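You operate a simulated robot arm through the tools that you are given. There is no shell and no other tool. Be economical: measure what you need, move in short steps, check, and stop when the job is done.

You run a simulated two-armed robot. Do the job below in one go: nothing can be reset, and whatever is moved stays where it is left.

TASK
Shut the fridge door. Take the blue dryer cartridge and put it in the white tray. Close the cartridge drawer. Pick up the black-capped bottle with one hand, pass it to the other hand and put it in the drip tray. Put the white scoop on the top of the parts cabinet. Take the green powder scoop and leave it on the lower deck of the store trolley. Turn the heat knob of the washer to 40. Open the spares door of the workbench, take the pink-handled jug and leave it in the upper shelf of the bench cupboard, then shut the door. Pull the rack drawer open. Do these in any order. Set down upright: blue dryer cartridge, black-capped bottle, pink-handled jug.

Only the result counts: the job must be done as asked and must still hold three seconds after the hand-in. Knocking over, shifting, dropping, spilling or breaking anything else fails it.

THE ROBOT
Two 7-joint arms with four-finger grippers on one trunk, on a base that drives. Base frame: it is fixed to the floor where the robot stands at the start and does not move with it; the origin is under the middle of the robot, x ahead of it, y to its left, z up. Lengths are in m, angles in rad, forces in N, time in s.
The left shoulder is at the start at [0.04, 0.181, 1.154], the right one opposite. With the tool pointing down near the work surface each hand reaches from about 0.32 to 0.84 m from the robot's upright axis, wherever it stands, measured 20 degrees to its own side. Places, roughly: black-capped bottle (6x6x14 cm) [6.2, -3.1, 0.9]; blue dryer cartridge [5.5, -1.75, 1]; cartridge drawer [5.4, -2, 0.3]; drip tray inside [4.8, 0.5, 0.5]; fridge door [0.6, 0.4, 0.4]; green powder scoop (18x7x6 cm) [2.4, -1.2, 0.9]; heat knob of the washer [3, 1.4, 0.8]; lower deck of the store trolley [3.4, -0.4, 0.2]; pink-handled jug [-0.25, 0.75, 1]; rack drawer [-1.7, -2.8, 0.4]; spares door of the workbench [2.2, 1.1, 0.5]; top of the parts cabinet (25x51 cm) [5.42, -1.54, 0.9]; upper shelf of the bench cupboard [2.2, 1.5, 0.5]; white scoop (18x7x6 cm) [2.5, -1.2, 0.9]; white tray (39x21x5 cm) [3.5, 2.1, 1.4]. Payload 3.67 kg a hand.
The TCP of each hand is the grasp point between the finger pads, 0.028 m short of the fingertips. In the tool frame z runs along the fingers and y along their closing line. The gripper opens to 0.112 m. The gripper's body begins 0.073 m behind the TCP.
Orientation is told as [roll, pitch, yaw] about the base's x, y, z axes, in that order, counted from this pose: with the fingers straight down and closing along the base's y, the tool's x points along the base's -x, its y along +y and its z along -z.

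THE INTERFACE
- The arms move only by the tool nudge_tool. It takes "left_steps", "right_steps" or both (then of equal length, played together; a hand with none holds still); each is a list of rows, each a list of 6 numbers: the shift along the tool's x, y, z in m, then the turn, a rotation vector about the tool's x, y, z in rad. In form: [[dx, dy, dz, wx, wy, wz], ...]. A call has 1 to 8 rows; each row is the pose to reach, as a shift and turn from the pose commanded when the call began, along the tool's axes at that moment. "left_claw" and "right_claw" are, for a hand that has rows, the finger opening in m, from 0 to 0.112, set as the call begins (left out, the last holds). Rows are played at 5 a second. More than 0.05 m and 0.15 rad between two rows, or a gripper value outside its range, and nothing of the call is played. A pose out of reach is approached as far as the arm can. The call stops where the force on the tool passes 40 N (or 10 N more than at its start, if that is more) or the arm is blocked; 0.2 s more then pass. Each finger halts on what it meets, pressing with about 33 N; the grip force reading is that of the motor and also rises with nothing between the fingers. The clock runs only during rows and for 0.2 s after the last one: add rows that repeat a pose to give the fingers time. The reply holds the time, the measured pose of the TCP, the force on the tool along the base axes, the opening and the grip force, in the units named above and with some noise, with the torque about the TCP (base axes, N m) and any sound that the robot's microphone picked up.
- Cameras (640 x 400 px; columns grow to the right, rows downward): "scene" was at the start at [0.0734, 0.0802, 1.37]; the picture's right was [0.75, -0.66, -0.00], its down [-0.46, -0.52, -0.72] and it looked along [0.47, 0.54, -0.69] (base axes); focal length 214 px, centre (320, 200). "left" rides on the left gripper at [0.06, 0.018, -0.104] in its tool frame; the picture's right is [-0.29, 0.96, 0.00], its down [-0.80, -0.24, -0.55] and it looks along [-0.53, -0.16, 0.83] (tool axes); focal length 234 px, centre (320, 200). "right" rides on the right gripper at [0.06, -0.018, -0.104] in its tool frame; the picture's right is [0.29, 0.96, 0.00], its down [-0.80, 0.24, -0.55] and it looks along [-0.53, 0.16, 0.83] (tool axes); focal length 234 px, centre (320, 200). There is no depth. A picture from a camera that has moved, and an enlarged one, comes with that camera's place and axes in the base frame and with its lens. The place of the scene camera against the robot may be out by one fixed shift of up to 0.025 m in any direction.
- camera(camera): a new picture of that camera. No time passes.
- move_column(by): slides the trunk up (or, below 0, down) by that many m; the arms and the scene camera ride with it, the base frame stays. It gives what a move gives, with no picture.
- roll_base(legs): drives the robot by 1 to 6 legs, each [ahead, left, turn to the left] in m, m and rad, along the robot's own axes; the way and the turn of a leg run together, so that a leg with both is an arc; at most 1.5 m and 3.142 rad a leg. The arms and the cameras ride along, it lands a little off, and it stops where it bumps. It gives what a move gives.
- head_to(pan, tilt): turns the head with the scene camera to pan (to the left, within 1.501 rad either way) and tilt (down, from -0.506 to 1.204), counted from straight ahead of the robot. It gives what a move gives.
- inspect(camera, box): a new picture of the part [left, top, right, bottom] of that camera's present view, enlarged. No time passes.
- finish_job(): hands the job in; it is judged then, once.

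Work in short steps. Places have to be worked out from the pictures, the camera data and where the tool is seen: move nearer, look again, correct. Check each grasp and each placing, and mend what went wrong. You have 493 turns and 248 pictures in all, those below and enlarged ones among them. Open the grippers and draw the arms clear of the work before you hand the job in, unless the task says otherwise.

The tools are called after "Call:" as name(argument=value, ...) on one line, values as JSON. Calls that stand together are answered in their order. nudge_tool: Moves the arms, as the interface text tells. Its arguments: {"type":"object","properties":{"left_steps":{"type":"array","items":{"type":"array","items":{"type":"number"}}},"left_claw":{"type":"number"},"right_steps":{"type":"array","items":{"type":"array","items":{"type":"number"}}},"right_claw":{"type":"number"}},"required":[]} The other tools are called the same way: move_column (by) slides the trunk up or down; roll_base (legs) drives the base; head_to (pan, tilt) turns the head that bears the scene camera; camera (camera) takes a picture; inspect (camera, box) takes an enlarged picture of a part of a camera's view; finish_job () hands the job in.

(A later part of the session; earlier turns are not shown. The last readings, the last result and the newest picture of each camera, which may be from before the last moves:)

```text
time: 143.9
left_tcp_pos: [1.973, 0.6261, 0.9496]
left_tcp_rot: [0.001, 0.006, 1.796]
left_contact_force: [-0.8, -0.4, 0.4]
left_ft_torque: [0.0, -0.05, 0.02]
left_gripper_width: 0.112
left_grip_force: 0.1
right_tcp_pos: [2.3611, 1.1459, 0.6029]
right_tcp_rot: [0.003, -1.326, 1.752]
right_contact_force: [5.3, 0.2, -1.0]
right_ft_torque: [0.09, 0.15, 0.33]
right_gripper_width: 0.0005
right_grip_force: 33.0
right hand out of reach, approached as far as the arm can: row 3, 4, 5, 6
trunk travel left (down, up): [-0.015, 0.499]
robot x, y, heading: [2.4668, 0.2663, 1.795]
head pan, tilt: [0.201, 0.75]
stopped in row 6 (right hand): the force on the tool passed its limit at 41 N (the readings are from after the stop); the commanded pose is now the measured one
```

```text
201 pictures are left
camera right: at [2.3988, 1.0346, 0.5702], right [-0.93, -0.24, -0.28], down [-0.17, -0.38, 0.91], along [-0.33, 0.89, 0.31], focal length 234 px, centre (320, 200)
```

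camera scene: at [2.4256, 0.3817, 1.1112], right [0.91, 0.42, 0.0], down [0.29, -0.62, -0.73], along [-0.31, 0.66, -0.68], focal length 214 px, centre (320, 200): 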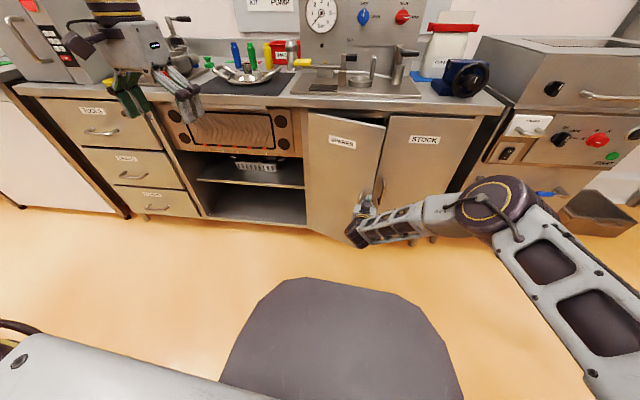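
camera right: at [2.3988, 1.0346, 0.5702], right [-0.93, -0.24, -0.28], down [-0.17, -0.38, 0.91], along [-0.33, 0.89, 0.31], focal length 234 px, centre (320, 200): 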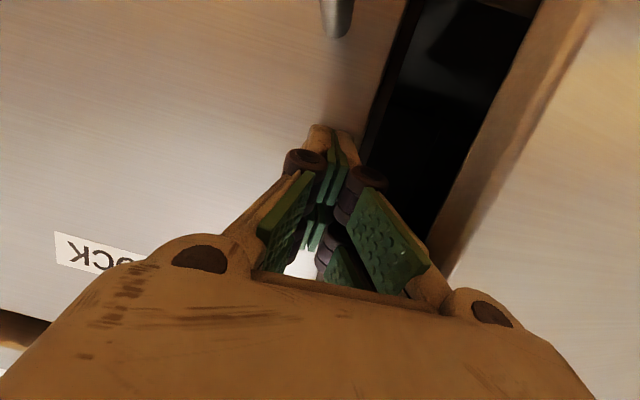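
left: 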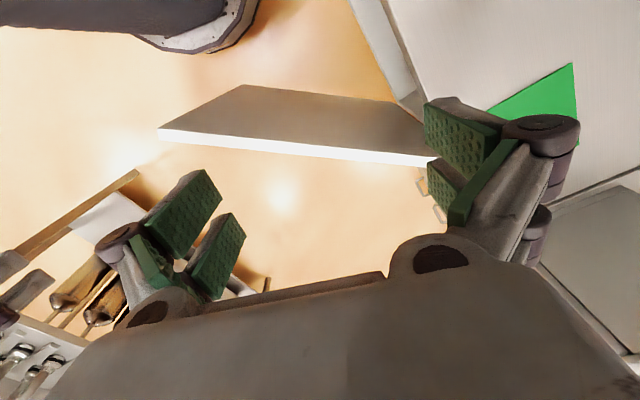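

The hand is in the gap but cannot yaw further by itself; I yaw it by turning the base left while sliding right.

Call:
roll_base(legs=[[0.0, -0.17, 0.2], [-0.03, -0.16, 0.2]])

Call:
camera(camera="right")

Call:
camera(camera="scene")

```text
time: 145.1
left_tcp_pos: [2.0288, 0.597, 0.9513]
left_tcp_rot: [0.005, 0.005, 1.9]
left_contact_force: [0.0, 0.9, -0.1]
left_ft_torque: [-0.06, -0.01, -0.01]
left_gripper_width: 0.1117
left_grip_force: 0.1
right_tcp_pos: [2.3568, 1.1486, 0.5996]
right_tcp_rot: [0.008, -1.32, 1.858]
right_contact_force: [3.3, -10.9, 3.9]
right_ft_torque: [0.28, 0.18, 0.09]
right_gripper_width: 0.0
right_grip_force: 35.7
trunk travel left (down, up): [-0.015, 0.499]
robot x, y, heading: [2.5555, 0.2935, 1.901]
head pan, tilt: [0.201, 0.75]
stopped in leg 1: the force on the tool passed its limit at 49 N (the readings are from after the stop); the commanded pose is now the measured one
```

```text
200 pictures are left
camera right: at [2.4065, 1.0432, 0.5666], right [-0.9, -0.35, -0.28], down [-0.13, -0.39, 0.91], along [-0.43, 0.85, 0.31], focal length 234 px, centre (320, 200)
```

right: 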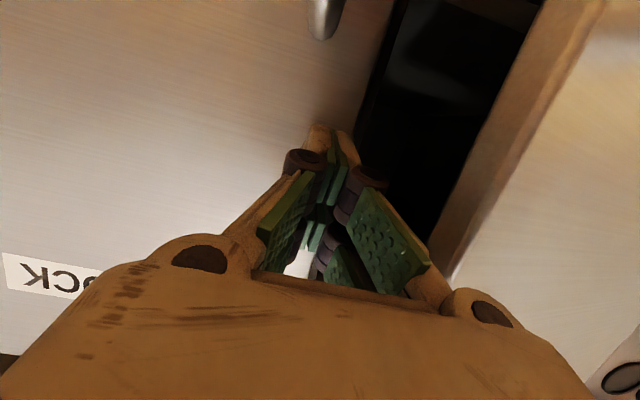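

```text
199 pictures are left
camera scene: at [2.5078, 0.4006, 1.1114], right [0.86, 0.51, 0.0], down [0.34, -0.59, -0.73], along [-0.37, 0.63, -0.68], focal length 214 px, centre (320, 200)
```

scene: 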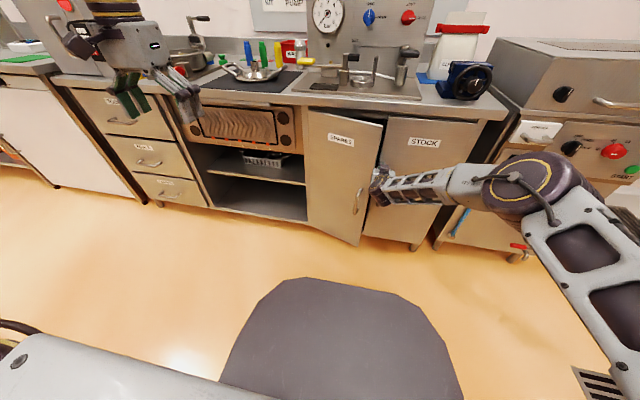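

The tip touches the stock door. I ease back 2 cm and shift left to get the finger behind the spares door's inner face.

Call:
nudge_tool(right_steps=[[0, 0, -0.02, 0, 0, 0], [0, 0.02, -0.025, 0, 0, 0], [0, 0.04, -0.03, 0, 0, 0], [0, 0.06, -0.04, 0, 0, 0]])

Call:
camera(camera="right")

```text
time: 145.8
left_tcp_pos: [2.0298, 0.5999, 0.9478]
left_tcp_rot: [0.002, 0.007, 1.899]
left_contact_force: [0.4, 0.1, -0.9]
left_ft_torque: [-0.02, -0.06, 0.03]
left_gripper_width: 0.1121
left_grip_force: 0.1
right_tcp_pos: [2.355, 1.1262, 0.6032]
right_tcp_rot: [-0.006, -1.321, 1.843]
right_contact_force: [6.4, 0.3, -0.7]
right_ft_torque: [-0.01, 0.14, 0.32]
right_gripper_width: 0.0
right_grip_force: 35.8
trunk travel left (down, up): [-0.015, 0.499]
robot x, y, heading: [2.5547, 0.29, 1.893]
head pan, tilt: [0.201, 0.75]
stopped in row 3 (right hand): the force on the tool passed its limit at 49 N (the readings are from after the stop); the commanded pose is now the measured one
```

```text
198 pictures are left
camera right: at [2.4017, 1.0203, 0.5703], right [-0.9, -0.32, -0.28], down [-0.14, -0.39, 0.91], along [-0.4, 0.86, 0.31], focal length 234 px, centre (320, 200)
```

right: 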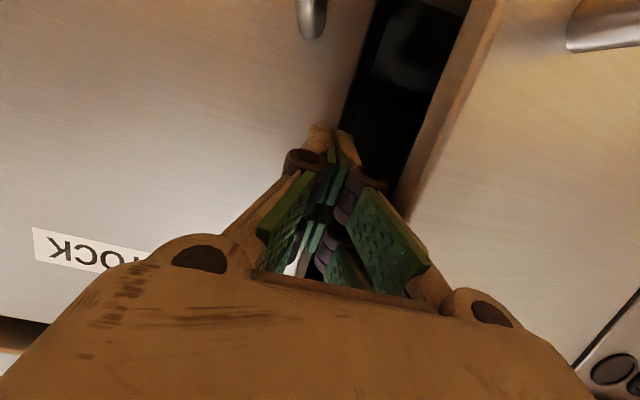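

Not enough room for the knuckles. I'll re-grip the handle and pull further, then use the left hand from above on the inner face. First back out and look.

Call:
nudge_tool(right_steps=[[0, -0.02, 0, 0, 0, 0], [0, -0.02, -0.04, 0, 0, 0], [0, -0.02, -0.08, 0, 0, 0], [0, -0.02, -0.13, 0, 0, 0], [0.04, 0.0, -0.15, 0, 0, 0], [0.08, 0.03, -0.15, 0, 0, 0], [0.12, 0.06, -0.15, 0, 0, 0]], right_claw=0.06)

Call:
camera(camera="right")

```text
time: 147.4
left_tcp_pos: [2.0291, 0.5989, 0.9484]
left_tcp_rot: [0.001, 0.007, 1.901]
left_contact_force: [0.2, 0.8, 0.1]
left_ft_torque: [0.0, 0.0, 0.0]
left_gripper_width: 0.112
left_grip_force: 0.1
right_tcp_pos: [2.3425, 0.9409, 0.5235]
right_tcp_rot: [-0.003, -1.321, 1.843]
right_contact_force: [-0.1, 0.4, 0.5]
right_ft_torque: [-0.05, 0.0, 0.02]
right_gripper_width: 0.0599
right_grip_force: 0.1
trunk travel left (down, up): [-0.015, 0.499]
robot x, y, heading: [2.5578, 0.2916, 1.9]
head pan, tilt: [0.201, 0.75]
```

```text
197 pictures are left
camera right: at [2.3898, 0.8346, 0.49], right [-0.9, -0.32, -0.28], down [-0.14, -0.39, 0.91], along [-0.4, 0.86, 0.31], focal length 234 px, centre (320, 200)
```

right: 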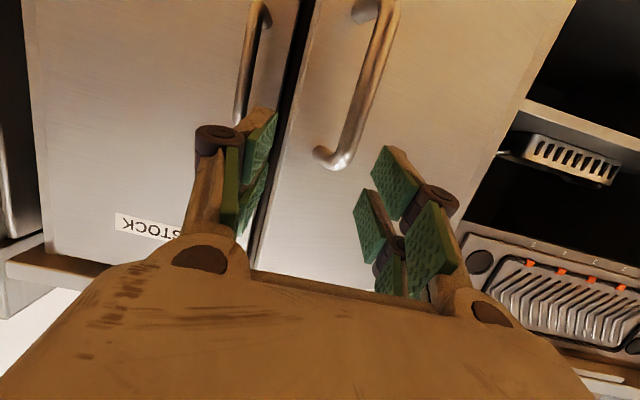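

The handle is at about (2.283,1.056,0.44). I align, advance and close.

Call:
nudge_tool(right_steps=[[0.02, 0.01, 0.02, 0, 0, 0], [0.04, 0.025, 0.05, 0, 0, 0], [0.045, 0.025, 0.08, 0, 0, 0], [0.045, 0.025, 0.11, 0, 0, 0], [0.045, 0.025, 0.128, 0, 0, 0], [0.045, 0.025, 0.128, 0, 0, 0]])

Call:
nudge_tool(right_steps=[[0, 0, 0, 0, 0, 0], [0, 0, 0, 0, 0, 0], [0, 0, 0, 0, 0, 0]], right_claw=0.0)

Call:
camera(camera="right")

```text
time: 148.8
left_tcp_pos: [2.0305, 0.5999, 0.9485]
left_tcp_rot: [0.0, 0.007, 1.899]
left_contact_force: [0.1, -0.2, -0.1]
left_ft_torque: [0.0, -0.01, 0.03]
left_gripper_width: 0.112
left_grip_force: 0.1
right_tcp_pos: [2.2863, 1.0448, 0.4497]
right_tcp_rot: [-0.013, -1.312, 1.844]
right_contact_force: [-0.5, 0.4, -0.2]
right_ft_torque: [0.03, 0.01, 0.02]
right_gripper_width: 0.0598
right_grip_force: 0.1
right hand out of reach, approached as far as the arm can: row 4, 5
trunk travel left (down, up): [-0.015, 0.499]
robot x, y, heading: [2.554, 0.2904, 1.9]
head pan, tilt: [0.201, 0.75]
```

```text
time: 149.4
left_tcp_pos: [2.0333, 0.6035, 0.9491]
left_tcp_rot: [0.002, 0.008, 1.893]
left_contact_force: [-0.9, 0.6, -0.1]
left_ft_torque: [-0.04, -0.01, -0.01]
left_gripper_width: 0.112
left_grip_force: 0.1
right_tcp_pos: [2.3043, 1.0533, 0.4501]
right_tcp_rot: [-0.032, -1.318, 1.834]
right_contact_force: [25.9, -2.0, 3.0]
right_ft_torque: [0.14, 0.39, 0.09]
right_gripper_width: 0.0144
right_grip_force: 33.3
trunk travel left (down, up): [-0.015, 0.499]
robot x, y, heading: [2.5582, 0.2942, 1.886]
head pan, tilt: [0.201, 0.75]
stopped in row 2 (right hand): the force on the tool passed its limit at 45 N (the readings are from after the stop); the commanded pose is now the measured one
```

```text
196 pictures are left
camera right: at [2.3484, 0.9451, 0.4174], right [-0.91, -0.29, -0.29], down [-0.16, -0.38, 0.91], along [-0.37, 0.88, 0.3], focal length 234 px, centre (320, 200)
```

right: 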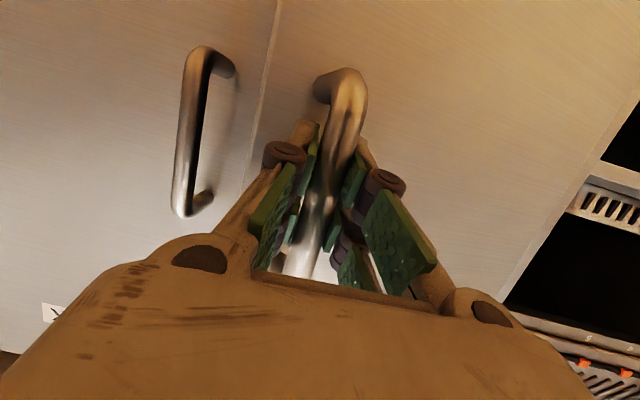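

The bar is held again. I pull with a combined back-left slide and right turn so the grip follows the door.

Call:
roll_base(legs=[[-0.042, 0.118, -0.125], [-0.035, 0.12, -0.125]])

Call:
roll_base(legs=[[-0.035, 0.12, -0.125]])

Call:
camera(camera="scene")

```text
time: 150.4
left_tcp_pos: [2.011, 0.5989, 0.9488]
left_tcp_rot: [0.002, 0.007, 1.848]
left_contact_force: [0.2, -0.6, 0.2]
left_ft_torque: [0.01, -0.01, -0.02]
left_gripper_width: 0.112
left_grip_force: 0.0
right_tcp_pos: [2.3018, 1.0367, 0.4498]
right_tcp_rot: [-0.028, -1.318, 1.785]
right_contact_force: [3.4, 0.5, -2.6]
right_ft_torque: [-0.13, 0.16, -0.19]
right_gripper_width: 0.0145
right_grip_force: 44.7
trunk travel left (down, up): [-0.015, 0.499]
robot x, y, heading: [2.5217, 0.268, 1.844]
head pan, tilt: [0.201, 0.75]
stopped in leg 1: the force on the tool passed its limit at 43 N (the readings are from after the stop); the commanded pose is now the measured one
```

```text
time: 151.6
left_tcp_pos: [1.9486, 0.6025, 0.9484]
left_tcp_rot: [0.003, 0.007, 1.722]
left_contact_force: [-0.1, -1.1, -0.3]
left_ft_torque: [0.03, -0.06, 0.02]
left_gripper_width: 0.1121
left_grip_force: 0.1
right_tcp_pos: [2.2926, 0.9992, 0.4492]
right_tcp_rot: [-0.027, -1.318, 1.659]
right_contact_force: [-17.8, 7.8, -4.7]
right_ft_torque: [0.06, 0.91, -0.37]
right_gripper_width: 0.0141
right_grip_force: 44.8
trunk travel left (down, up): [-0.015, 0.499]
robot x, y, heading: [2.4169, 0.2076, 1.719]
head pan, tilt: [0.201, 0.75]
```

```text
195 pictures are left
camera scene: at [2.3815, 0.3235, 1.1111], right [0.94, 0.34, 0.0], down [0.23, -0.64, -0.73], along [-0.25, 0.69, -0.68], focal length 214 px, centre (320, 200)
```

scene: 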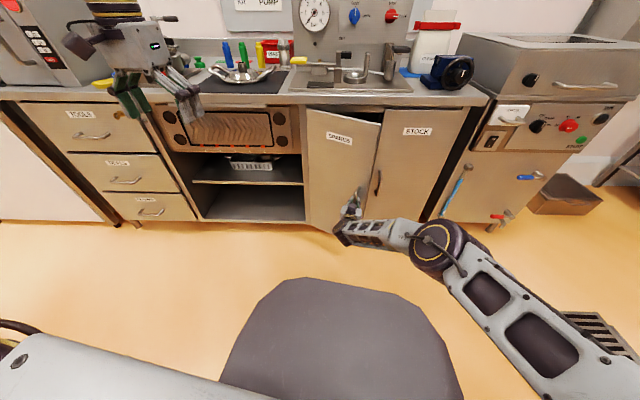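

The legs work well. I repeat the same combined move.

Call:
roll_base(legs=[[-0.046, 0.13, -0.125], [-0.044, 0.132, -0.125]])

Call:
camera(camera="scene")

```text
time: 153.9
left_tcp_pos: [1.812, 0.6081, 0.9492]
left_tcp_rot: [0.003, 0.009, 1.48]
left_contact_force: [-0.1, -0.2, -0.2]
left_ft_torque: [0.03, 0.02, -0.02]
left_gripper_width: 0.1123
left_grip_force: 0.0
right_tcp_pos: [2.244, 0.9124, 0.4509]
right_tcp_rot: [-0.021, -1.317, 1.406]
right_contact_force: [1.2, -0.3, 0.3]
right_ft_torque: [-0.19, 0.12, -0.03]
right_gripper_width: 0.0144
right_grip_force: 45.1
trunk travel left (down, up): [-0.015, 0.499]
robot x, y, heading: [2.1682, 0.1124, 1.477]
head pan, tilt: [0.201, 0.75]
stopped in leg 2: the force on the tool passed its limit at 42 N (the readings are from after the stop); the commanded pose is now the measured one
```

```text
194 pictures are left
camera scene: at [2.1609, 0.2342, 1.1112], right [0.99, 0.11, 0.0], down [0.07, -0.68, -0.73], along [-0.08, 0.73, -0.68], focal length 214 px, centre (320, 200)
```

scene: 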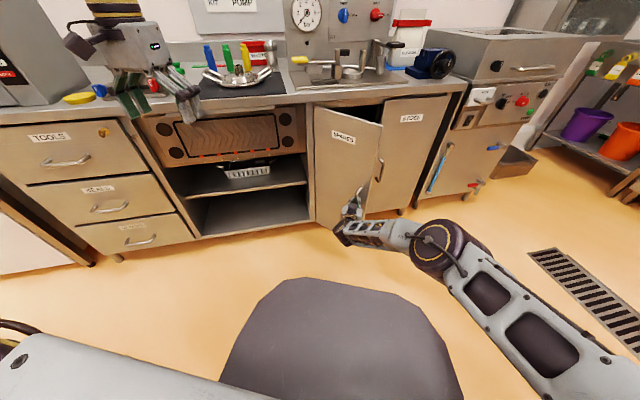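

The door is about 50° open. I release, back off, and move via the base around the door edge to push it from the inside.

Call:
nudge_tool(right_steps=[[0, 0, 0, 0, 0, 0], [0, 0, 0, 0, 0, 0]], right_claw=0.07)

Call:
roll_base(legs=[[-0.1, 0, 0], [0, -0.2, 0], [0.2, 0, 0]])

Call:
camera(camera="right")

Call:
camera(camera="scene")

```text
time: 154.5
left_tcp_pos: [1.8132, 0.6095, 0.95]
left_tcp_rot: [0.002, 0.008, 1.48]
left_contact_force: [0.8, 0.1, -0.3]
left_ft_torque: [-0.02, 0.02, 0.01]
left_gripper_width: 0.1119
left_grip_force: 0.1
right_tcp_pos: [2.2427, 0.9125, 0.4495]
right_tcp_rot: [-0.022, -1.319, 1.407]
right_contact_force: [0.1, -0.5, -0.3]
right_ft_torque: [0.0, -0.01, -0.01]
right_gripper_width: 0.0702
right_grip_force: 0.0
trunk travel left (down, up): [-0.015, 0.499]
robot x, y, heading: [2.1675, 0.1128, 1.481]
head pan, tilt: [0.201, 0.75]
```

```text
time: 158.1
left_tcp_pos: [2.0139, 0.6953, 0.9476]
left_tcp_rot: [0.003, 0.009, 1.491]
left_contact_force: [-0.8, 0.1, -0.3]
left_ft_torque: [-0.04, 0.01, 0.01]
left_gripper_width: 0.112
left_grip_force: 0.0
right_tcp_pos: [2.4407, 1.0032, 0.4488]
right_tcp_rot: [-0.021, -1.316, 1.42]
right_contact_force: [0.4, 0.3, 0.2]
right_ft_torque: [-0.01, -0.01, -0.01]
right_gripper_width: 0.0699
right_grip_force: 0.0
trunk travel left (down, up): [-0.015, 0.499]
robot x, y, heading: [2.3751, 0.2049, 1.493]
head pan, tilt: [0.201, 0.75]
```

```text
193 pictures are left
camera right: at [2.4379, 0.8863, 0.4163], right [-0.95, 0.09, -0.28], down [-0.3, -0.29, 0.91], along [0.0, 0.95, 0.3], focal length 234 px, centre (320, 200)
```

right: 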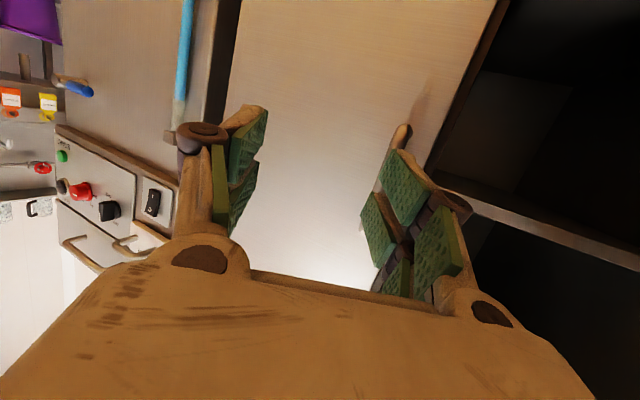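

```text
192 pictures are left
camera scene: at [2.3663, 0.325, 1.1111], right [0.99, 0.12, 0.0], down [0.08, -0.68, -0.73], along [-0.09, 0.73, -0.68], focal length 214 px, centre (320, 200)
```

scene: 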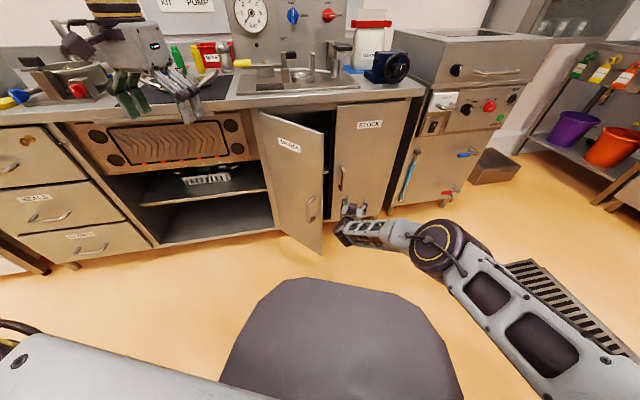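

The inside is clear. With the fingers closed I slide the base left so the hand sweeps the door open.

Call:
nudge_tool(right_steps=[[0, 0, 0, 0, 0, 0], [0, 0, 0, 0, 0, 0]], right_claw=0.0)

Call:
roll_base(legs=[[0, 0.28, 0]])

Call:
camera(camera="scene")

```text
time: 158.7
left_tcp_pos: [2.0141, 0.6931, 0.9493]
left_tcp_rot: [0.003, 0.008, 1.492]
left_contact_force: [0.8, -0.1, 0.4]
left_ft_torque: [0.03, 0.0, 0.01]
left_gripper_width: 0.1121
left_grip_force: 0.1
right_tcp_pos: [2.4402, 1.0023, 0.4486]
right_tcp_rot: [-0.022, -1.317, 1.418]
right_contact_force: [0.1, 0.0, -0.2]
right_ft_torque: [-0.02, 0.0, 0.02]
right_gripper_width: 0.0002
right_grip_force: 13.3
trunk travel left (down, up): [-0.015, 0.499]
robot x, y, heading: [2.3737, 0.2026, 1.49]
head pan, tilt: [0.201, 0.75]
```

```text
time: 159.9
left_tcp_pos: [1.9259, 0.7017, 0.9486]
left_tcp_rot: [0.003, 0.009, 1.489]
left_contact_force: [0.6, 0.1, -0.2]
left_ft_torque: [-0.03, -0.02, -0.03]
left_gripper_width: 0.1119
left_grip_force: 0.0
right_tcp_pos: [2.3605, 1.0125, 0.4489]
right_tcp_rot: [-0.024, -1.322, 1.407]
right_contact_force: [-0.3, 0.1, -0.2]
right_ft_torque: [0.0, -0.02, -0.02]
right_gripper_width: 0.0
right_grip_force: 33.1
trunk travel left (down, up): [-0.015, 0.499]
robot x, y, heading: [2.2879, 0.2096, 1.492]
head pan, tilt: [0.201, 0.75]
stopped in leg 1: the force on the tool passed its limit at 81 N (the readings are from after the stop); the commanded pose is now the measured one
```

```text
191 pictures are left
camera scene: at [2.278, 0.3314, 1.1112], right [0.99, 0.12, 0.0], down [0.08, -0.68, -0.73], along [-0.09, 0.73, -0.68], focal length 214 px, centre (320, 200)
```

scene: 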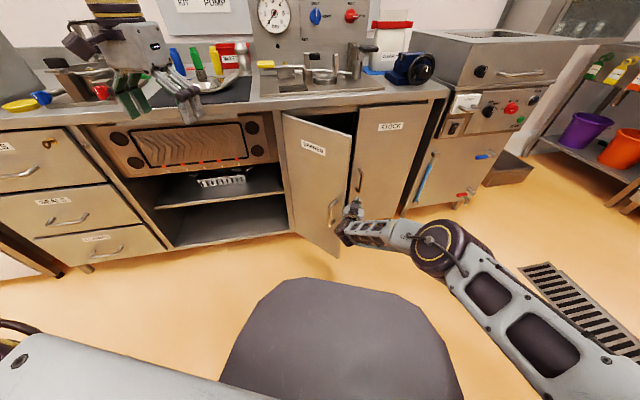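

The hand met the door edge with a jolt. I push on gently with the arm instead.

Call:
nudge_tool(right_steps=[[0, 0.015, 0, 0, 0, 0], [0, 0.03, 0, 0, 0, 0], [0, 0.045, 0, 0, 0, 0], [0, 0.06, 0, 0, 0, 0], [0, 0.075, 0, 0, 0, 0], [0, 0.09, 0, 0, 0, 0], [0, 0.105, 0, 0, 0, 0], [0, 0.12, 0, 0, 0, 0]])

Call:
camera(camera="scene")

```text
time: 160.3
left_tcp_pos: [1.9284, 0.702, 0.9469]
left_tcp_rot: [0.003, 0.008, 1.486]
left_contact_force: [0.1, 0.0, 0.7]
left_ft_torque: [-0.03, -0.02, 0.03]
left_gripper_width: 0.1119
left_grip_force: 0.1
right_tcp_pos: [2.3648, 1.0146, 0.4487]
right_tcp_rot: [-0.027, -1.324, 1.388]
right_contact_force: [4.2, -2.7, 1.2]
right_ft_torque: [-0.04, 0.37, 0.48]
right_gripper_width: 0.0
right_grip_force: 32.9
trunk travel left (down, up): [-0.015, 0.499]
robot x, y, heading: [2.2893, 0.2112, 1.485]
head pan, tilt: [0.201, 0.75]
stopped in row 2 (right hand): the force on the tool passed its limit at 50 N (the readings are from after the stop); the commanded pose is now the measured one
```

```text
190 pictures are left
camera scene: at [2.2796, 0.3313, 1.1112], right [0.99, 0.11, 0.0], down [0.08, -0.68, -0.73], along [-0.08, 0.73, -0.68], focal length 214 px, centre (320, 200)
```

scene: 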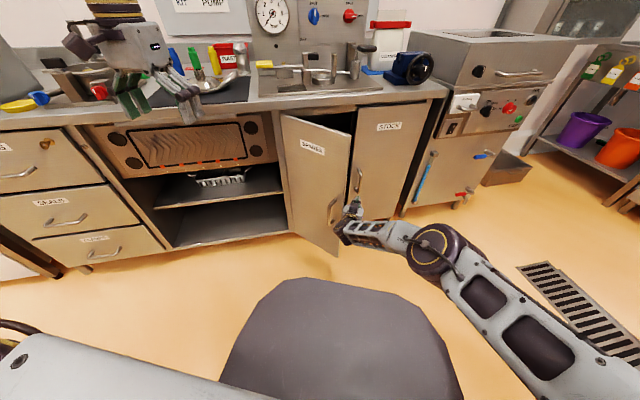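

Call:
camera(camera="right")

Call:
inspect(camera="scene", box=[270, 90, 430, 260])

```text
189 pictures are left
camera right: at [2.3582, 0.8984, 0.4154], right [-0.95, 0.13, -0.29], down [-0.31, -0.28, 0.91], along [0.04, 0.95, 0.31], focal length 234 px, centre (320, 200)
```

right: 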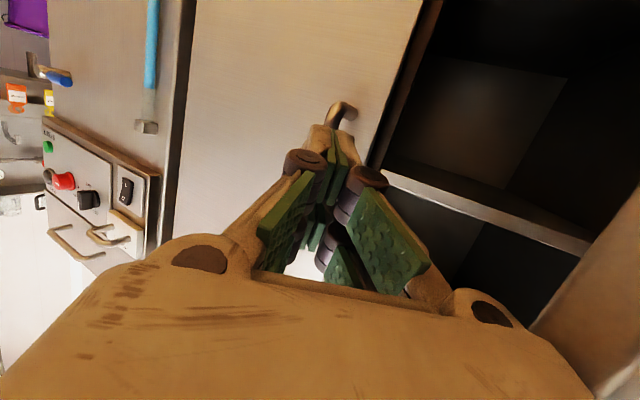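

```text
2.35 times, centred on (350, 175) of scene
camera zoom: at [2.2796, 0.3313, 1.1112], right [0.99, 0.11, 0.0], down [0.08, -0.68, -0.73], along [-0.08, 0.73, -0.68], focal length 505 px, centre (249, 259)
```

zoom: 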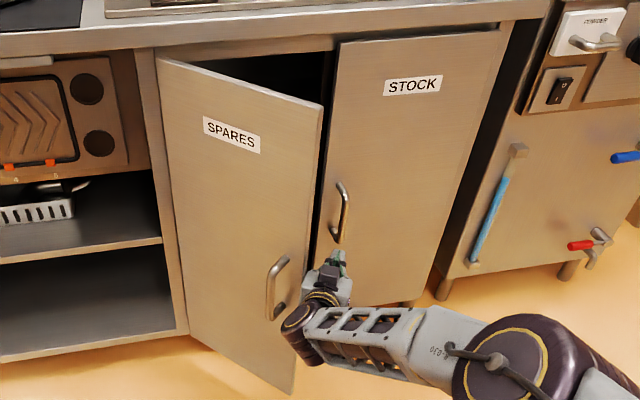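

The wide wrist blocks. I'll instead bring the hand in from the right: reposition with heading ~2.3 so that driving left pushes the inner face.

Call:
roll_base(legs=[[-0.12, 0, 0], [0, -0.5, 0], [0, -0.1, 0.8]])

Call:
camera(camera="scene")

```text
time: 166.5
left_tcp_pos: [2.2502, 0.1616, 0.9489]
left_tcp_rot: [0.004, 0.008, 2.285]
left_contact_force: [0.1, -0.8, -0.3]
left_ft_torque: [0.02, -0.01, 0.01]
left_gripper_width: 0.1121
left_grip_force: 0.1
right_tcp_pos: [2.3317, 0.6898, 0.4482]
right_tcp_rot: [-0.025, -1.324, 2.184]
right_contact_force: [0.5, -0.5, 0.5]
right_ft_torque: [-0.02, -0.01, -0.01]
right_gripper_width: 0.0
right_grip_force: 32.8
trunk travel left (down, up): [-0.015, 0.499]
robot x, y, heading: [2.8575, 0.073, 2.281]
head pan, tilt: [0.201, 0.75]
```

```text
187 pictures are left
camera scene: at [2.7746, 0.1582, 1.1113], right [0.61, 0.79, 0.0], down [0.54, -0.42, -0.73], along [-0.58, 0.45, -0.68], focal length 214 px, centre (320, 200)
```

scene: 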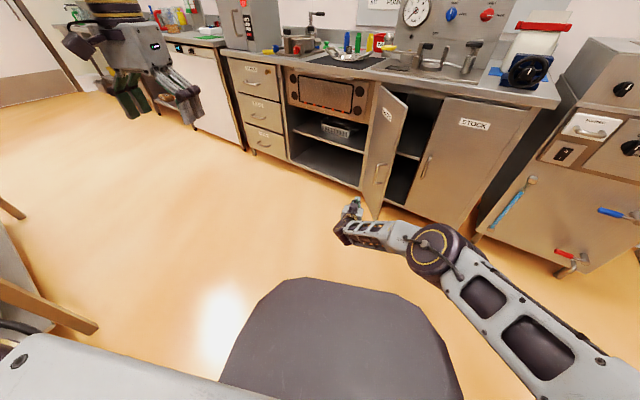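

Good angle. I slide right, go forward behind the door, then slide left to push it open.

Call:
roll_base(legs=[[0, -0.285, 0], [0.16, 0, 0]])

Call:
camera(camera="scene")

```text
time: 169.6
left_tcp_pos: [2.3629, 0.4731, 0.9477]
left_tcp_rot: [0.004, 0.01, 2.291]
left_contact_force: [0.6, 0.3, -0.2]
left_ft_torque: [-0.06, 0.0, 0.01]
left_gripper_width: 0.1121
left_grip_force: 0.1
right_tcp_pos: [2.4407, 1.0017, 0.4462]
right_tcp_rot: [-0.026, -1.324, 2.193]
right_contact_force: [-0.4, -0.1, 0.6]
right_ft_torque: [0.03, 0.0, 0.01]
right_gripper_width: 0.0
right_grip_force: 33.0
trunk travel left (down, up): [-0.015, 0.499]
robot x, y, heading: [2.9681, 0.3869, 2.287]
head pan, tilt: [0.201, 0.75]
```

```text
186 pictures are left
camera scene: at [2.8864, 0.4744, 1.1111], right [0.61, 0.79, 0.0], down [0.54, -0.41, -0.73], along [-0.58, 0.44, -0.68], focal length 214 px, centre (320, 200)
```

scene: 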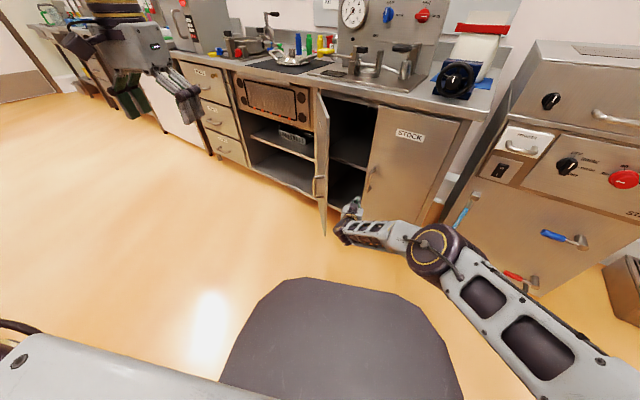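

The hand is now inside the door's sweep. I push left.

Call:
roll_base(legs=[[0.03, 0.06, 0], [0, 0.2, 0]])

Call:
camera(camera="scene")

```text
time: 171.3
left_tcp_pos: [2.2405, 0.4066, 0.9467]
left_tcp_rot: [0.002, 0.011, 2.288]
left_contact_force: [0.4, -1.7, -0.4]
left_ft_torque: [0.05, -0.06, 0.02]
left_gripper_width: 0.1119
left_grip_force: 0.0
right_tcp_pos: [2.3231, 0.9371, 0.4481]
right_tcp_rot: [-0.033, -1.327, 2.185]
right_contact_force: [1.6, -1.3, -1.3]
right_ft_torque: [-0.01, 0.02, -0.01]
right_gripper_width: 0.0001
right_grip_force: 33.0
trunk travel left (down, up): [-0.015, 0.499]
robot x, y, heading: [2.8452, 0.3231, 2.288]
head pan, tilt: [0.201, 0.75]
stopped in leg 2: the force on the tool passed its limit at 78 N (the readings are from after the stop); the commanded pose is now the measured one
```

```text
185 pictures are left
camera scene: at [2.7647, 0.4066, 1.1112], right [0.61, 0.79, 0.0], down [0.54, -0.41, -0.73], along [-0.58, 0.45, -0.68], focal length 214 px, centre (320, 200)
```

scene: 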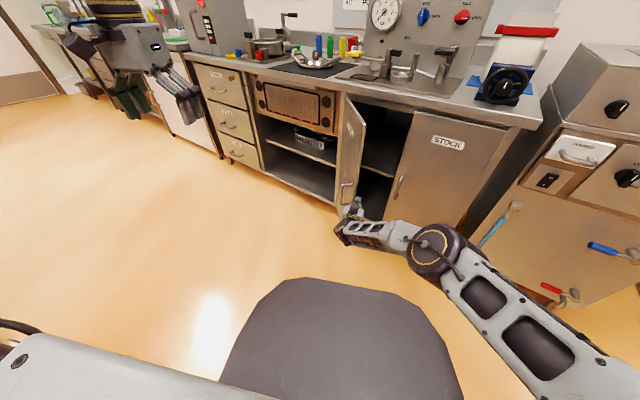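

Contact with a jolt again. I keep pushing slowly with the arm to the left.

Call:
nudge_tool(right_steps=[[0, 0.01, 0, 0, 0, 0], [0, 0.02, 0, 0, 0, 0], [0, 0.035, 0, 0, 0, 0], [0, 0.05, 0, 0, 0, 0], [0, 0.07, 0, 0, 0, 0], [0, 0.09, 0, 0, 0, 0], [0, 0.11, 0, 0, 0, 0], [0, 0.13, 0, 0, 0, 0]])

Call:
camera(camera="scene")

Call:
camera(camera="right")

```text
time: 171.8
left_tcp_pos: [2.2441, 0.4081, 0.9491]
left_tcp_rot: [0.005, 0.01, 2.286]
left_contact_force: [0.2, -0.4, -0.3]
left_ft_torque: [0.01, 0.0, 0.0]
left_gripper_width: 0.1122
left_grip_force: 0.0
right_tcp_pos: [2.3206, 0.9346, 0.4466]
right_tcp_rot: [-0.024, -1.327, 2.17]
right_contact_force: [18.0, -10.3, 11.2]
right_ft_torque: [0.18, 0.43, 0.16]
right_gripper_width: 0.0002
right_grip_force: 32.4
trunk travel left (down, up): [-0.015, 0.499]
robot x, y, heading: [2.847, 0.3255, 2.282]
head pan, tilt: [0.201, 0.75]
stopped in row 2 (right hand): the force on the tool passed its limit at 48 N (the readings are from after the stop); the commanded pose is now the measured one
```

```text
184 pictures are left
camera scene: at [2.7683, 0.4065, 1.1116], right [0.61, 0.79, 0.0], down [0.54, -0.42, -0.73], along [-0.58, 0.45, -0.68], focal length 214 px, centre (320, 200)
```

scene: 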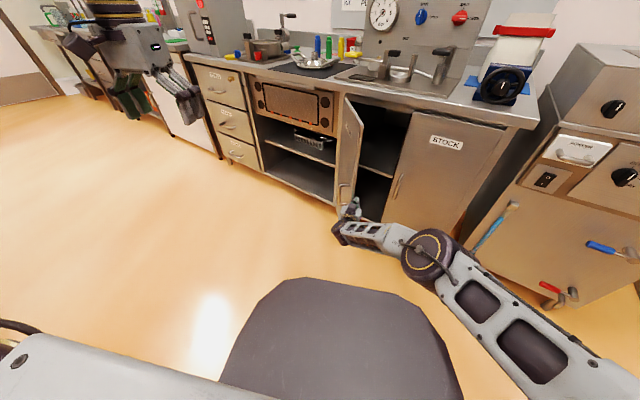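

```text
183 pictures are left
camera right: at [2.3982, 0.8478, 0.4133], right [-0.76, -0.58, -0.29], down [-0.02, -0.42, 0.91], along [-0.64, 0.7, 0.31], focal length 234 px, centre (320, 200)
```

right: 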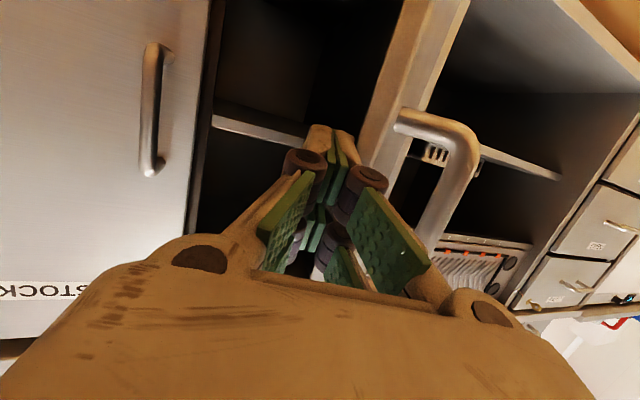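

The hand now lies parallel to the door at its edge, fouling the handle. I move 6 cm right, 11 cm forward alongside the inner face, then push left.

Call:
roll_base(legs=[[0, -0.07, 0], [0.11, 0, 0]])

Call:
nudge_tool(right_steps=[[0, 0.015, 0, 0, 0, 0], [0, 0.03, 0, 0, 0, 0], [0, 0.045, 0, 0, 0, 0], [0, 0.06, 0, 0, 0, 0], [0, 0.075, 0, 0, 0, 0], [0, 0.09, 0, 0, 0, 0], [0, 0.105, 0, 0, 0, 0], [0, 0.12, 0, 0, 0, 0]])

Call:
camera(camera="right")

Call:
camera(camera="scene")

```text
time: 173.6
left_tcp_pos: [2.2262, 0.5376, 0.9478]
left_tcp_rot: [0.005, 0.011, 2.285]
left_contact_force: [-0.3, -0.1, -1.0]
left_ft_torque: [-0.05, -0.04, 0.04]
left_gripper_width: 0.112
left_grip_force: 0.1
right_tcp_pos: [2.3032, 1.0622, 0.4426]
right_tcp_rot: [-0.027, -1.323, 2.175]
right_contact_force: [0.2, 0.9, 0.5]
right_ft_torque: [0.06, 0.0, 0.0]
right_gripper_width: 0.0
right_grip_force: 32.7
trunk travel left (down, up): [-0.015, 0.499]
robot x, y, heading: [2.8299, 0.4508, 2.286]
head pan, tilt: [0.201, 0.75]
```

```text
time: 175.4
left_tcp_pos: [2.2264, 0.5349, 0.9482]
left_tcp_rot: [0.005, 0.007, 2.285]
left_contact_force: [-0.7, -1.4, 0.0]
left_ft_torque: [0.1, -0.01, -0.01]
left_gripper_width: 0.112
left_grip_force: 0.0
right_tcp_pos: [2.2456, 0.9823, 0.4794]
right_tcp_rot: [-0.034, -1.325, 2.182]
right_contact_force: [0.6, -1.1, -2.0]
right_ft_torque: [0.13, 0.07, 0.03]
right_gripper_width: 0.0002
right_grip_force: 33.1
right hand out of reach, approached as far as the arm can: row 3, 4, 5, 6, 7, 8
trunk travel left (down, up): [-0.015, 0.499]
robot x, y, heading: [2.8285, 0.4572, 2.286]
head pan, tilt: [0.201, 0.75]
```

```text
182 pictures are left
camera right: at [2.3239, 0.8961, 0.4465], right [-0.76, -0.58, -0.29], down [-0.02, -0.42, 0.91], along [-0.65, 0.7, 0.31], focal length 234 px, centre (320, 200)
```

right: 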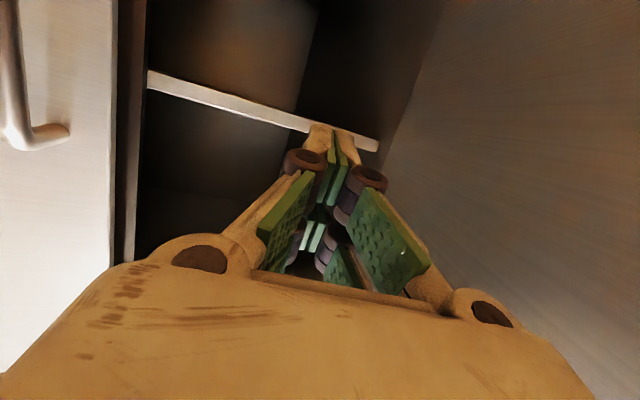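

```text
181 pictures are left
camera scene: at [2.7503, 0.5337, 1.1115], right [0.61, 0.79, 0.0], down [0.54, -0.41, -0.73], along [-0.58, 0.45, -0.68], focal length 214 px, centre (320, 200)
```

scene: 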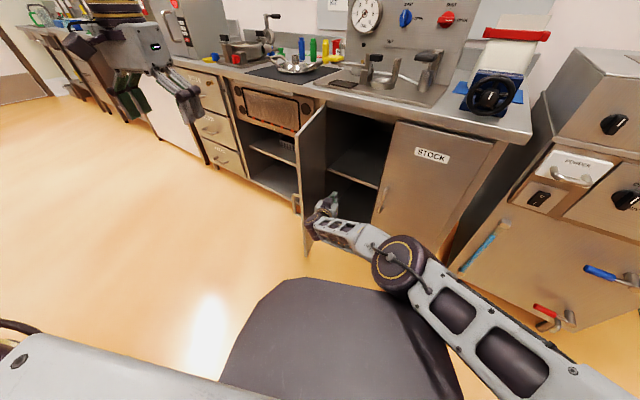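

That works: the hand pushes flat on the inner face. I continue with the base sliding left.

Call:
roll_base(legs=[[0, 0.12, 0.1], [0, 0.08, 0.15]])

Call:
camera(camera="scene")

```text
time: 177.1
left_tcp_pos: [2.1206, 0.3373, 0.9473]
left_tcp_rot: [0.005, 0.01, 2.447]
left_contact_force: [0.7, -0.4, 0.3]
left_ft_torque: [-0.04, 0.03, 0.0]
left_gripper_width: 0.1118
left_grip_force: 0.0
right_tcp_pos: [2.0744, 0.7928, 0.48]
right_tcp_rot: [-0.003, -1.331, 2.273]
right_contact_force: [7.5, -0.2, 1.8]
right_ft_torque: [0.06, 0.17, -0.07]
right_gripper_width: 0.0
right_grip_force: 33.2
trunk travel left (down, up): [-0.015, 0.499]
robot x, y, heading: [2.7286, 0.3572, 2.442]
head pan, tilt: [0.201, 0.75]
stopped in leg 2: the force on the tool passed its limit at 146 N (the readings are from after the stop); the commanded pose is now the measured one
```

```text
180 pictures are left
camera scene: at [2.6405, 0.4219, 1.1113], right [0.48, 0.88, 0.0], down [0.6, -0.32, -0.73], along [-0.64, 0.35, -0.68], focal length 214 px, centre (320, 200)
```

scene: 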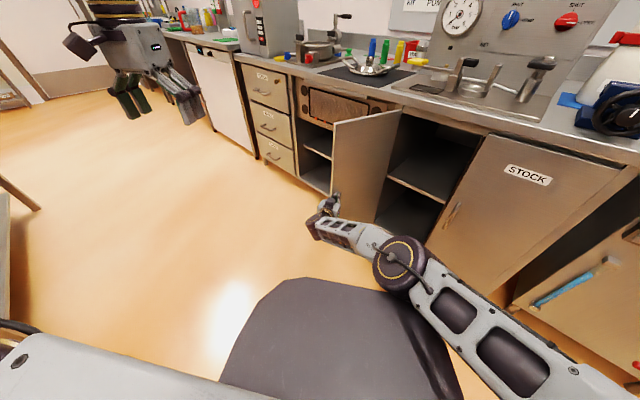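

The spares door is now open past 90°. I pull the hand out, raise the trunk, and drive back along the aisle to the jug.

Call:
roll_base(legs=[[0, -0.12, 0], [-0.25, 0, 0]])

Call:
move_column(by=0.49)

Call:
camera(camera="scene")

```text
time: 179.8
left_tcp_pos: [2.3861, 0.2754, 0.9475]
left_tcp_rot: [0.005, 0.007, 2.445]
left_contact_force: [0.8, -0.7, 0.6]
left_ft_torque: [0.01, 0.06, -0.01]
left_gripper_width: 0.1119
left_grip_force: 0.0
right_tcp_pos: [2.3393, 0.7301, 0.4797]
right_tcp_rot: [-0.004, -1.333, 2.273]
right_contact_force: [0.3, -0.7, -0.6]
right_ft_torque: [0.02, 0.0, -0.02]
right_gripper_width: 0.0001
right_grip_force: 33.4
trunk travel left (down, up): [-0.015, 0.499]
robot x, y, heading: [2.9919, 0.2843, 2.442]
head pan, tilt: [0.201, 0.75]
```

```text
refused: 0.49 is not a number from -0.4 to 0.4
```

```text
179 pictures are left
camera scene: at [2.9053, 0.3575, 1.1114], right [0.48, 0.88, 0.0], down [0.6, -0.33, -0.73], along [-0.64, 0.35, -0.68], focal length 214 px, centre (320, 200)
```

scene: 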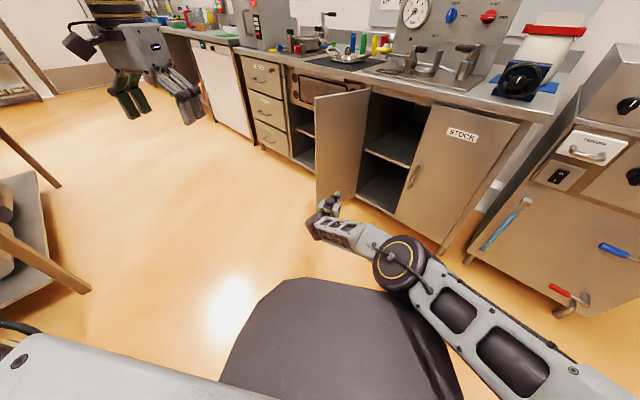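

Door stays open. Raise the trunk in two moves and drive.

Call:
move_column(by=0.4)

Call:
roll_base(legs=[[0, 0, 0.918], [1.1, -0.07, 0], [0.915, 0.063, 0], [0.915, 0.063, 0]])

Call:
roll_base(legs=[[0, 0, -1.48]])

Call:
head_to(pan=0.0, tilt=0.6)

Call:
camera(camera="scene")

```text
time: 183.6
left_tcp_pos: [2.3848, 0.2765, 1.3485]
left_tcp_rot: [0.006, 0.011, 2.444]
left_contact_force: [-0.3, 0.4, 0.8]
left_ft_torque: [0.03, -0.03, 0.02]
left_gripper_width: 0.112
left_grip_force: 0.0
right_tcp_pos: [2.3407, 0.7304, 0.8789]
right_tcp_rot: [-0.006, -1.329, 2.273]
right_contact_force: [-1.0, 0.1, 0.6]
right_ft_torque: [0.01, -0.01, 0.01]
right_gripper_width: 0.0
right_grip_force: 33.3
trunk travel left (down, up): [-0.415, 0.099]
robot x, y, heading: [2.9942, 0.2862, 2.439]
head pan, tilt: [0.201, 0.75]
```

```text
time: 201.2
left_tcp_pos: [-0.2566, -0.87, 1.3476]
left_tcp_rot: [0.006, 0.011, -2.93]
left_contact_force: [0.6, 0.0, -0.2]
left_ft_torque: [0.01, 0.03, -0.03]
left_gripper_width: 0.112
left_grip_force: 0.1
right_tcp_pos: [-0.6436, -0.6277, 0.8782]
right_tcp_rot: [-0.003, -1.33, -3.099]
right_contact_force: [0.0, 0.4, -0.2]
right_ft_torque: [-0.05, -0.03, -0.01]
right_gripper_width: 0.0002
right_grip_force: 32.7
trunk travel left (down, up): [-0.415, 0.099]
robot x, y, heading: [0.1128, -0.3794, -2.937]
head pan, tilt: [0.201, 0.75]
```

```text
time: 204.8
left_tcp_pos: [-0.4679, -0.1834, 1.3474]
left_tcp_rot: [0.005, 0.01, 2.096]
left_contact_force: [-0.3, -0.4, -0.1]
left_ft_torque: [0.02, 0.02, 0.0]
left_gripper_width: 0.112
left_grip_force: 0.0
right_tcp_pos: [-0.3646, 0.244, 0.8751]
right_tcp_rot: [0.008, -1.317, 1.935]
right_contact_force: [1.6, -4.4, 1.6]
right_ft_torque: [0.12, 0.06, -0.02]
right_gripper_width: 0.0001
right_grip_force: 33.2
trunk travel left (down, up): [-0.415, 0.099]
robot x, y, heading: [0.1088, -0.3816, 2.094]
head pan, tilt: [0.201, 0.75]
stopped in leg 1: the force on the tool passed its limit at 58 N (the readings are from after the stop); the commanded pose is now the measured one
```

```text
time: 205.5
left_tcp_pos: [-0.4686, -0.1838, 1.3471]
left_tcp_rot: [0.006, 0.01, 2.096]
left_contact_force: [0.0, -1.2, -0.5]
left_ft_torque: [0.03, 0.0, -0.01]
left_gripper_width: 0.1118
left_grip_force: 0.0
right_tcp_pos: [-0.3638, 0.2435, 0.8734]
right_tcp_rot: [0.006, -1.315, 1.937]
right_contact_force: [1.3, -3.5, 0.9]
right_ft_torque: [0.09, 0.05, -0.03]
right_gripper_width: 0.0002
right_grip_force: 33.4
trunk travel left (down, up): [-0.415, 0.099]
robot x, y, heading: [0.1095, -0.3802, 2.1]
head pan, tilt: [0.0, 0.6]
```

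```text
178 pictures are left
camera scene: at [0.0528, -0.2697, 1.5239], right [0.87, 0.5, 0.0], down [0.28, -0.49, -0.82], along [-0.41, 0.71, -0.57], focal length 214 px, centre (320, 200)
```

scene: 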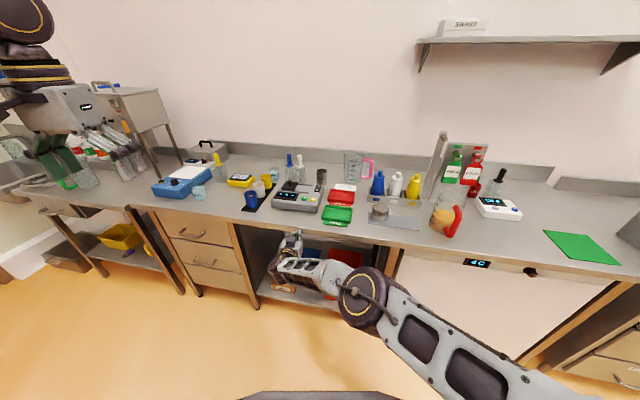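

The hand touched the counter edge while turning. I back off straight away and raise the trunk before going nearer.

Call:
roll_base(legs=[[-0.2, 0, 0]])

Call:
move_column(by=0.099)

Call:
nudge_tool(right_steps=[[-0.04, 0, -0.02, 0, 0, 0], [-0.08, 0, -0.04, 0, 0, 0], [-0.12, 0, -0.06, 0, 0, 0]])

Call:
inspect(camera="scene", box=[230, 120, 490, 280])

```text
time: 207.2
left_tcp_pos: [-0.3693, -0.3505, 1.3474]
left_tcp_rot: [0.005, 0.013, 2.092]
left_contact_force: [-0.3, 0.5, -0.4]
left_ft_torque: [-0.02, -0.02, -0.01]
left_gripper_width: 0.112
left_grip_force: 0.0
right_tcp_pos: [-0.2645, 0.0765, 0.8745]
right_tcp_rot: [0.006, -1.318, 1.934]
right_contact_force: [0.3, 1.3, -0.2]
right_ft_torque: [0.03, 0.0, -0.01]
right_gripper_width: 0.0
right_grip_force: 33.3
trunk travel left (down, up): [-0.415, 0.099]
robot x, y, heading: [0.2113, -0.5554, 2.088]
head pan, tilt: [0.0, 0.6]
```

```text
time: 208.5
left_tcp_pos: [-0.3687, -0.3532, 1.4452]
left_tcp_rot: [0.005, 0.01, 2.091]
left_contact_force: [0.1, 0.5, -0.2]
left_ft_torque: [0.04, 0.0, 0.04]
left_gripper_width: 0.1123
left_grip_force: 0.1
right_tcp_pos: [-0.2639, 0.0764, 0.9729]
right_tcp_rot: [0.008, -1.318, 1.934]
right_contact_force: [-0.8, 0.6, 0.3]
right_ft_torque: [0.01, -0.07, 0.03]
right_gripper_width: 0.0002
right_grip_force: 32.9
trunk travel left (down, up): [-0.514, 0.0]
robot x, y, heading: [0.2056, -0.5517, 2.089]
head pan, tilt: [0.0, 0.6]
```

```text
time: 209.3
left_tcp_pos: [-0.3686, -0.3525, 1.4463]
left_tcp_rot: [0.006, 0.011, 2.092]
left_contact_force: [0.3, 1.0, 0.4]
left_ft_torque: [-0.01, 0.02, -0.01]
left_gripper_width: 0.1119
left_grip_force: 0.1
right_tcp_pos: [-0.2525, 0.0492, 1.1054]
right_tcp_rot: [0.005, -1.317, 1.937]
right_contact_force: [0.3, -0.2, -0.2]
right_ft_torque: [0.03, 0.01, -0.01]
right_gripper_width: 0.0003
right_grip_force: 33.0
trunk travel left (down, up): [-0.514, 0.0]
robot x, y, heading: [0.2039, -0.5535, 2.09]
head pan, tilt: [0.0, 0.6]
```

```text
2.46 times, centred on (360, 200) of scene
camera zoom: at [0.1517, -0.4408, 1.6223], right [0.87, 0.5, 0.0], down [0.28, -0.49, -0.83], along [-0.41, 0.72, -0.56], focal length 528 px, centre (222, 200)
```

zoom: 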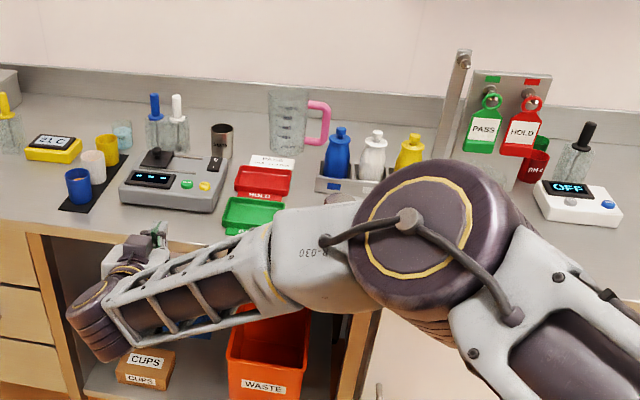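

The jug (about 10 cm wide, 17 cm tall) stands near (-0.32,0.76). I'll grasp its lower body horizontally. I set trunk to mid height with the arm raised, face the counter and look through the right camera.

Call:
nudge_tool(right_steps=[[-0.045, 0, -0.01, 0, 0, 0], [-0.09, 0, -0.02, 0, 0, 0], [-0.135, 0, -0.03, 0, 0, 0], [-0.18, 0, -0.04, 0, 0, 0]], right_claw=0.112)

Call:
move_column(by=-0.2)

Call:
roll_base(legs=[[0, 0, -0.214], [0.29, 0.04, 0]])

Call:
camera(camera="right")

Call:
camera(camera="scene")

```text
time: 210.3
left_tcp_pos: [-0.3685, -0.3531, 1.4464]
left_tcp_rot: [0.008, 0.01, 2.091]
left_contact_force: [-0.7, -0.4, 0.3]
left_ft_torque: [0.04, 0.0, 0.01]
left_gripper_width: 0.1121
left_grip_force: 0.2
right_tcp_pos: [-0.2543, 0.0554, 1.2852]
right_tcp_rot: [0.007, -1.318, 1.933]
right_contact_force: [0.3, 0.2, 0.2]
right_ft_torque: [0.03, 0.03, 0.01]
right_gripper_width: 0.112
right_grip_force: 0.1
trunk travel left (down, up): [-0.514, 0.0]
robot x, y, heading: [0.208, -0.5524, 2.091]
head pan, tilt: [0.0, 0.6]
```

```text
time: 212.4
left_tcp_pos: [-0.3693, -0.3517, 1.2462]
left_tcp_rot: [0.006, 0.01, 2.09]
left_contact_force: [0.4, -0.2, -0.3]
left_ft_torque: [0.01, -0.01, -0.02]
left_gripper_width: 0.1118
left_grip_force: 0.1
right_tcp_pos: [-0.2557, 0.0549, 1.0846]
right_tcp_rot: [0.008, -1.317, 1.932]
right_contact_force: [-0.8, 0.1, 0.8]
right_ft_torque: [-0.01, 0.02, 0.04]
right_gripper_width: 0.1123
right_grip_force: 0.1
trunk travel left (down, up): [-0.314, 0.2]
robot x, y, heading: [0.2053, -0.5542, 2.086]
head pan, tilt: [0.0, 0.6]
```

```text
time: 215.3
left_tcp_pos: [-0.4383, 0.022, 1.2461]
left_tcp_rot: [0.006, 0.011, 1.878]
left_contact_force: [-0.9, -0.1, 0.2]
left_ft_torque: [0.0, 0.01, -0.04]
left_gripper_width: 0.1122
left_grip_force: 0.1
right_tcp_pos: [-0.2391, 0.3955, 1.0856]
right_tcp_rot: [0.007, -1.318, 1.722]
right_contact_force: [-0.7, 0.9, -0.9]
right_ft_torque: [0.01, 0.0, 0.03]
right_gripper_width: 0.1118
right_grip_force: 0.1
trunk travel left (down, up): [-0.314, 0.2]
robot x, y, heading: [0.0827, -0.2965, 1.878]
head pan, tilt: [0.0, 0.6]
```

```text
176 pictures are left
camera right: at [-0.2051, 0.2844, 1.0524], right [-0.94, -0.22, -0.28], down [-0.18, -0.37, 0.91], along [-0.3, 0.9, 0.31], focal length 234 px, centre (320, 200)
```

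right: 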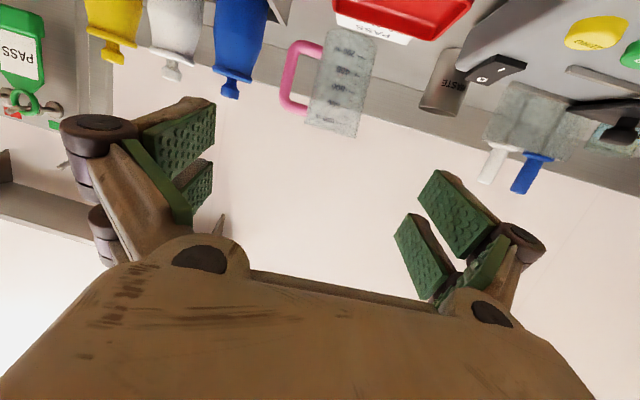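

```text
175 pictures are left
camera scene: at [0.0485, -0.1741, 1.4224], right [0.95, 0.3, 0.0], down [0.17, -0.54, -0.83], along [-0.25, 0.79, -0.56], focal length 214 px, centre (320, 200)
```

scene: 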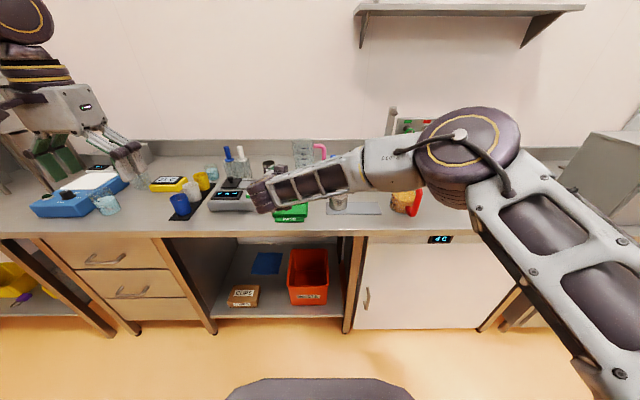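

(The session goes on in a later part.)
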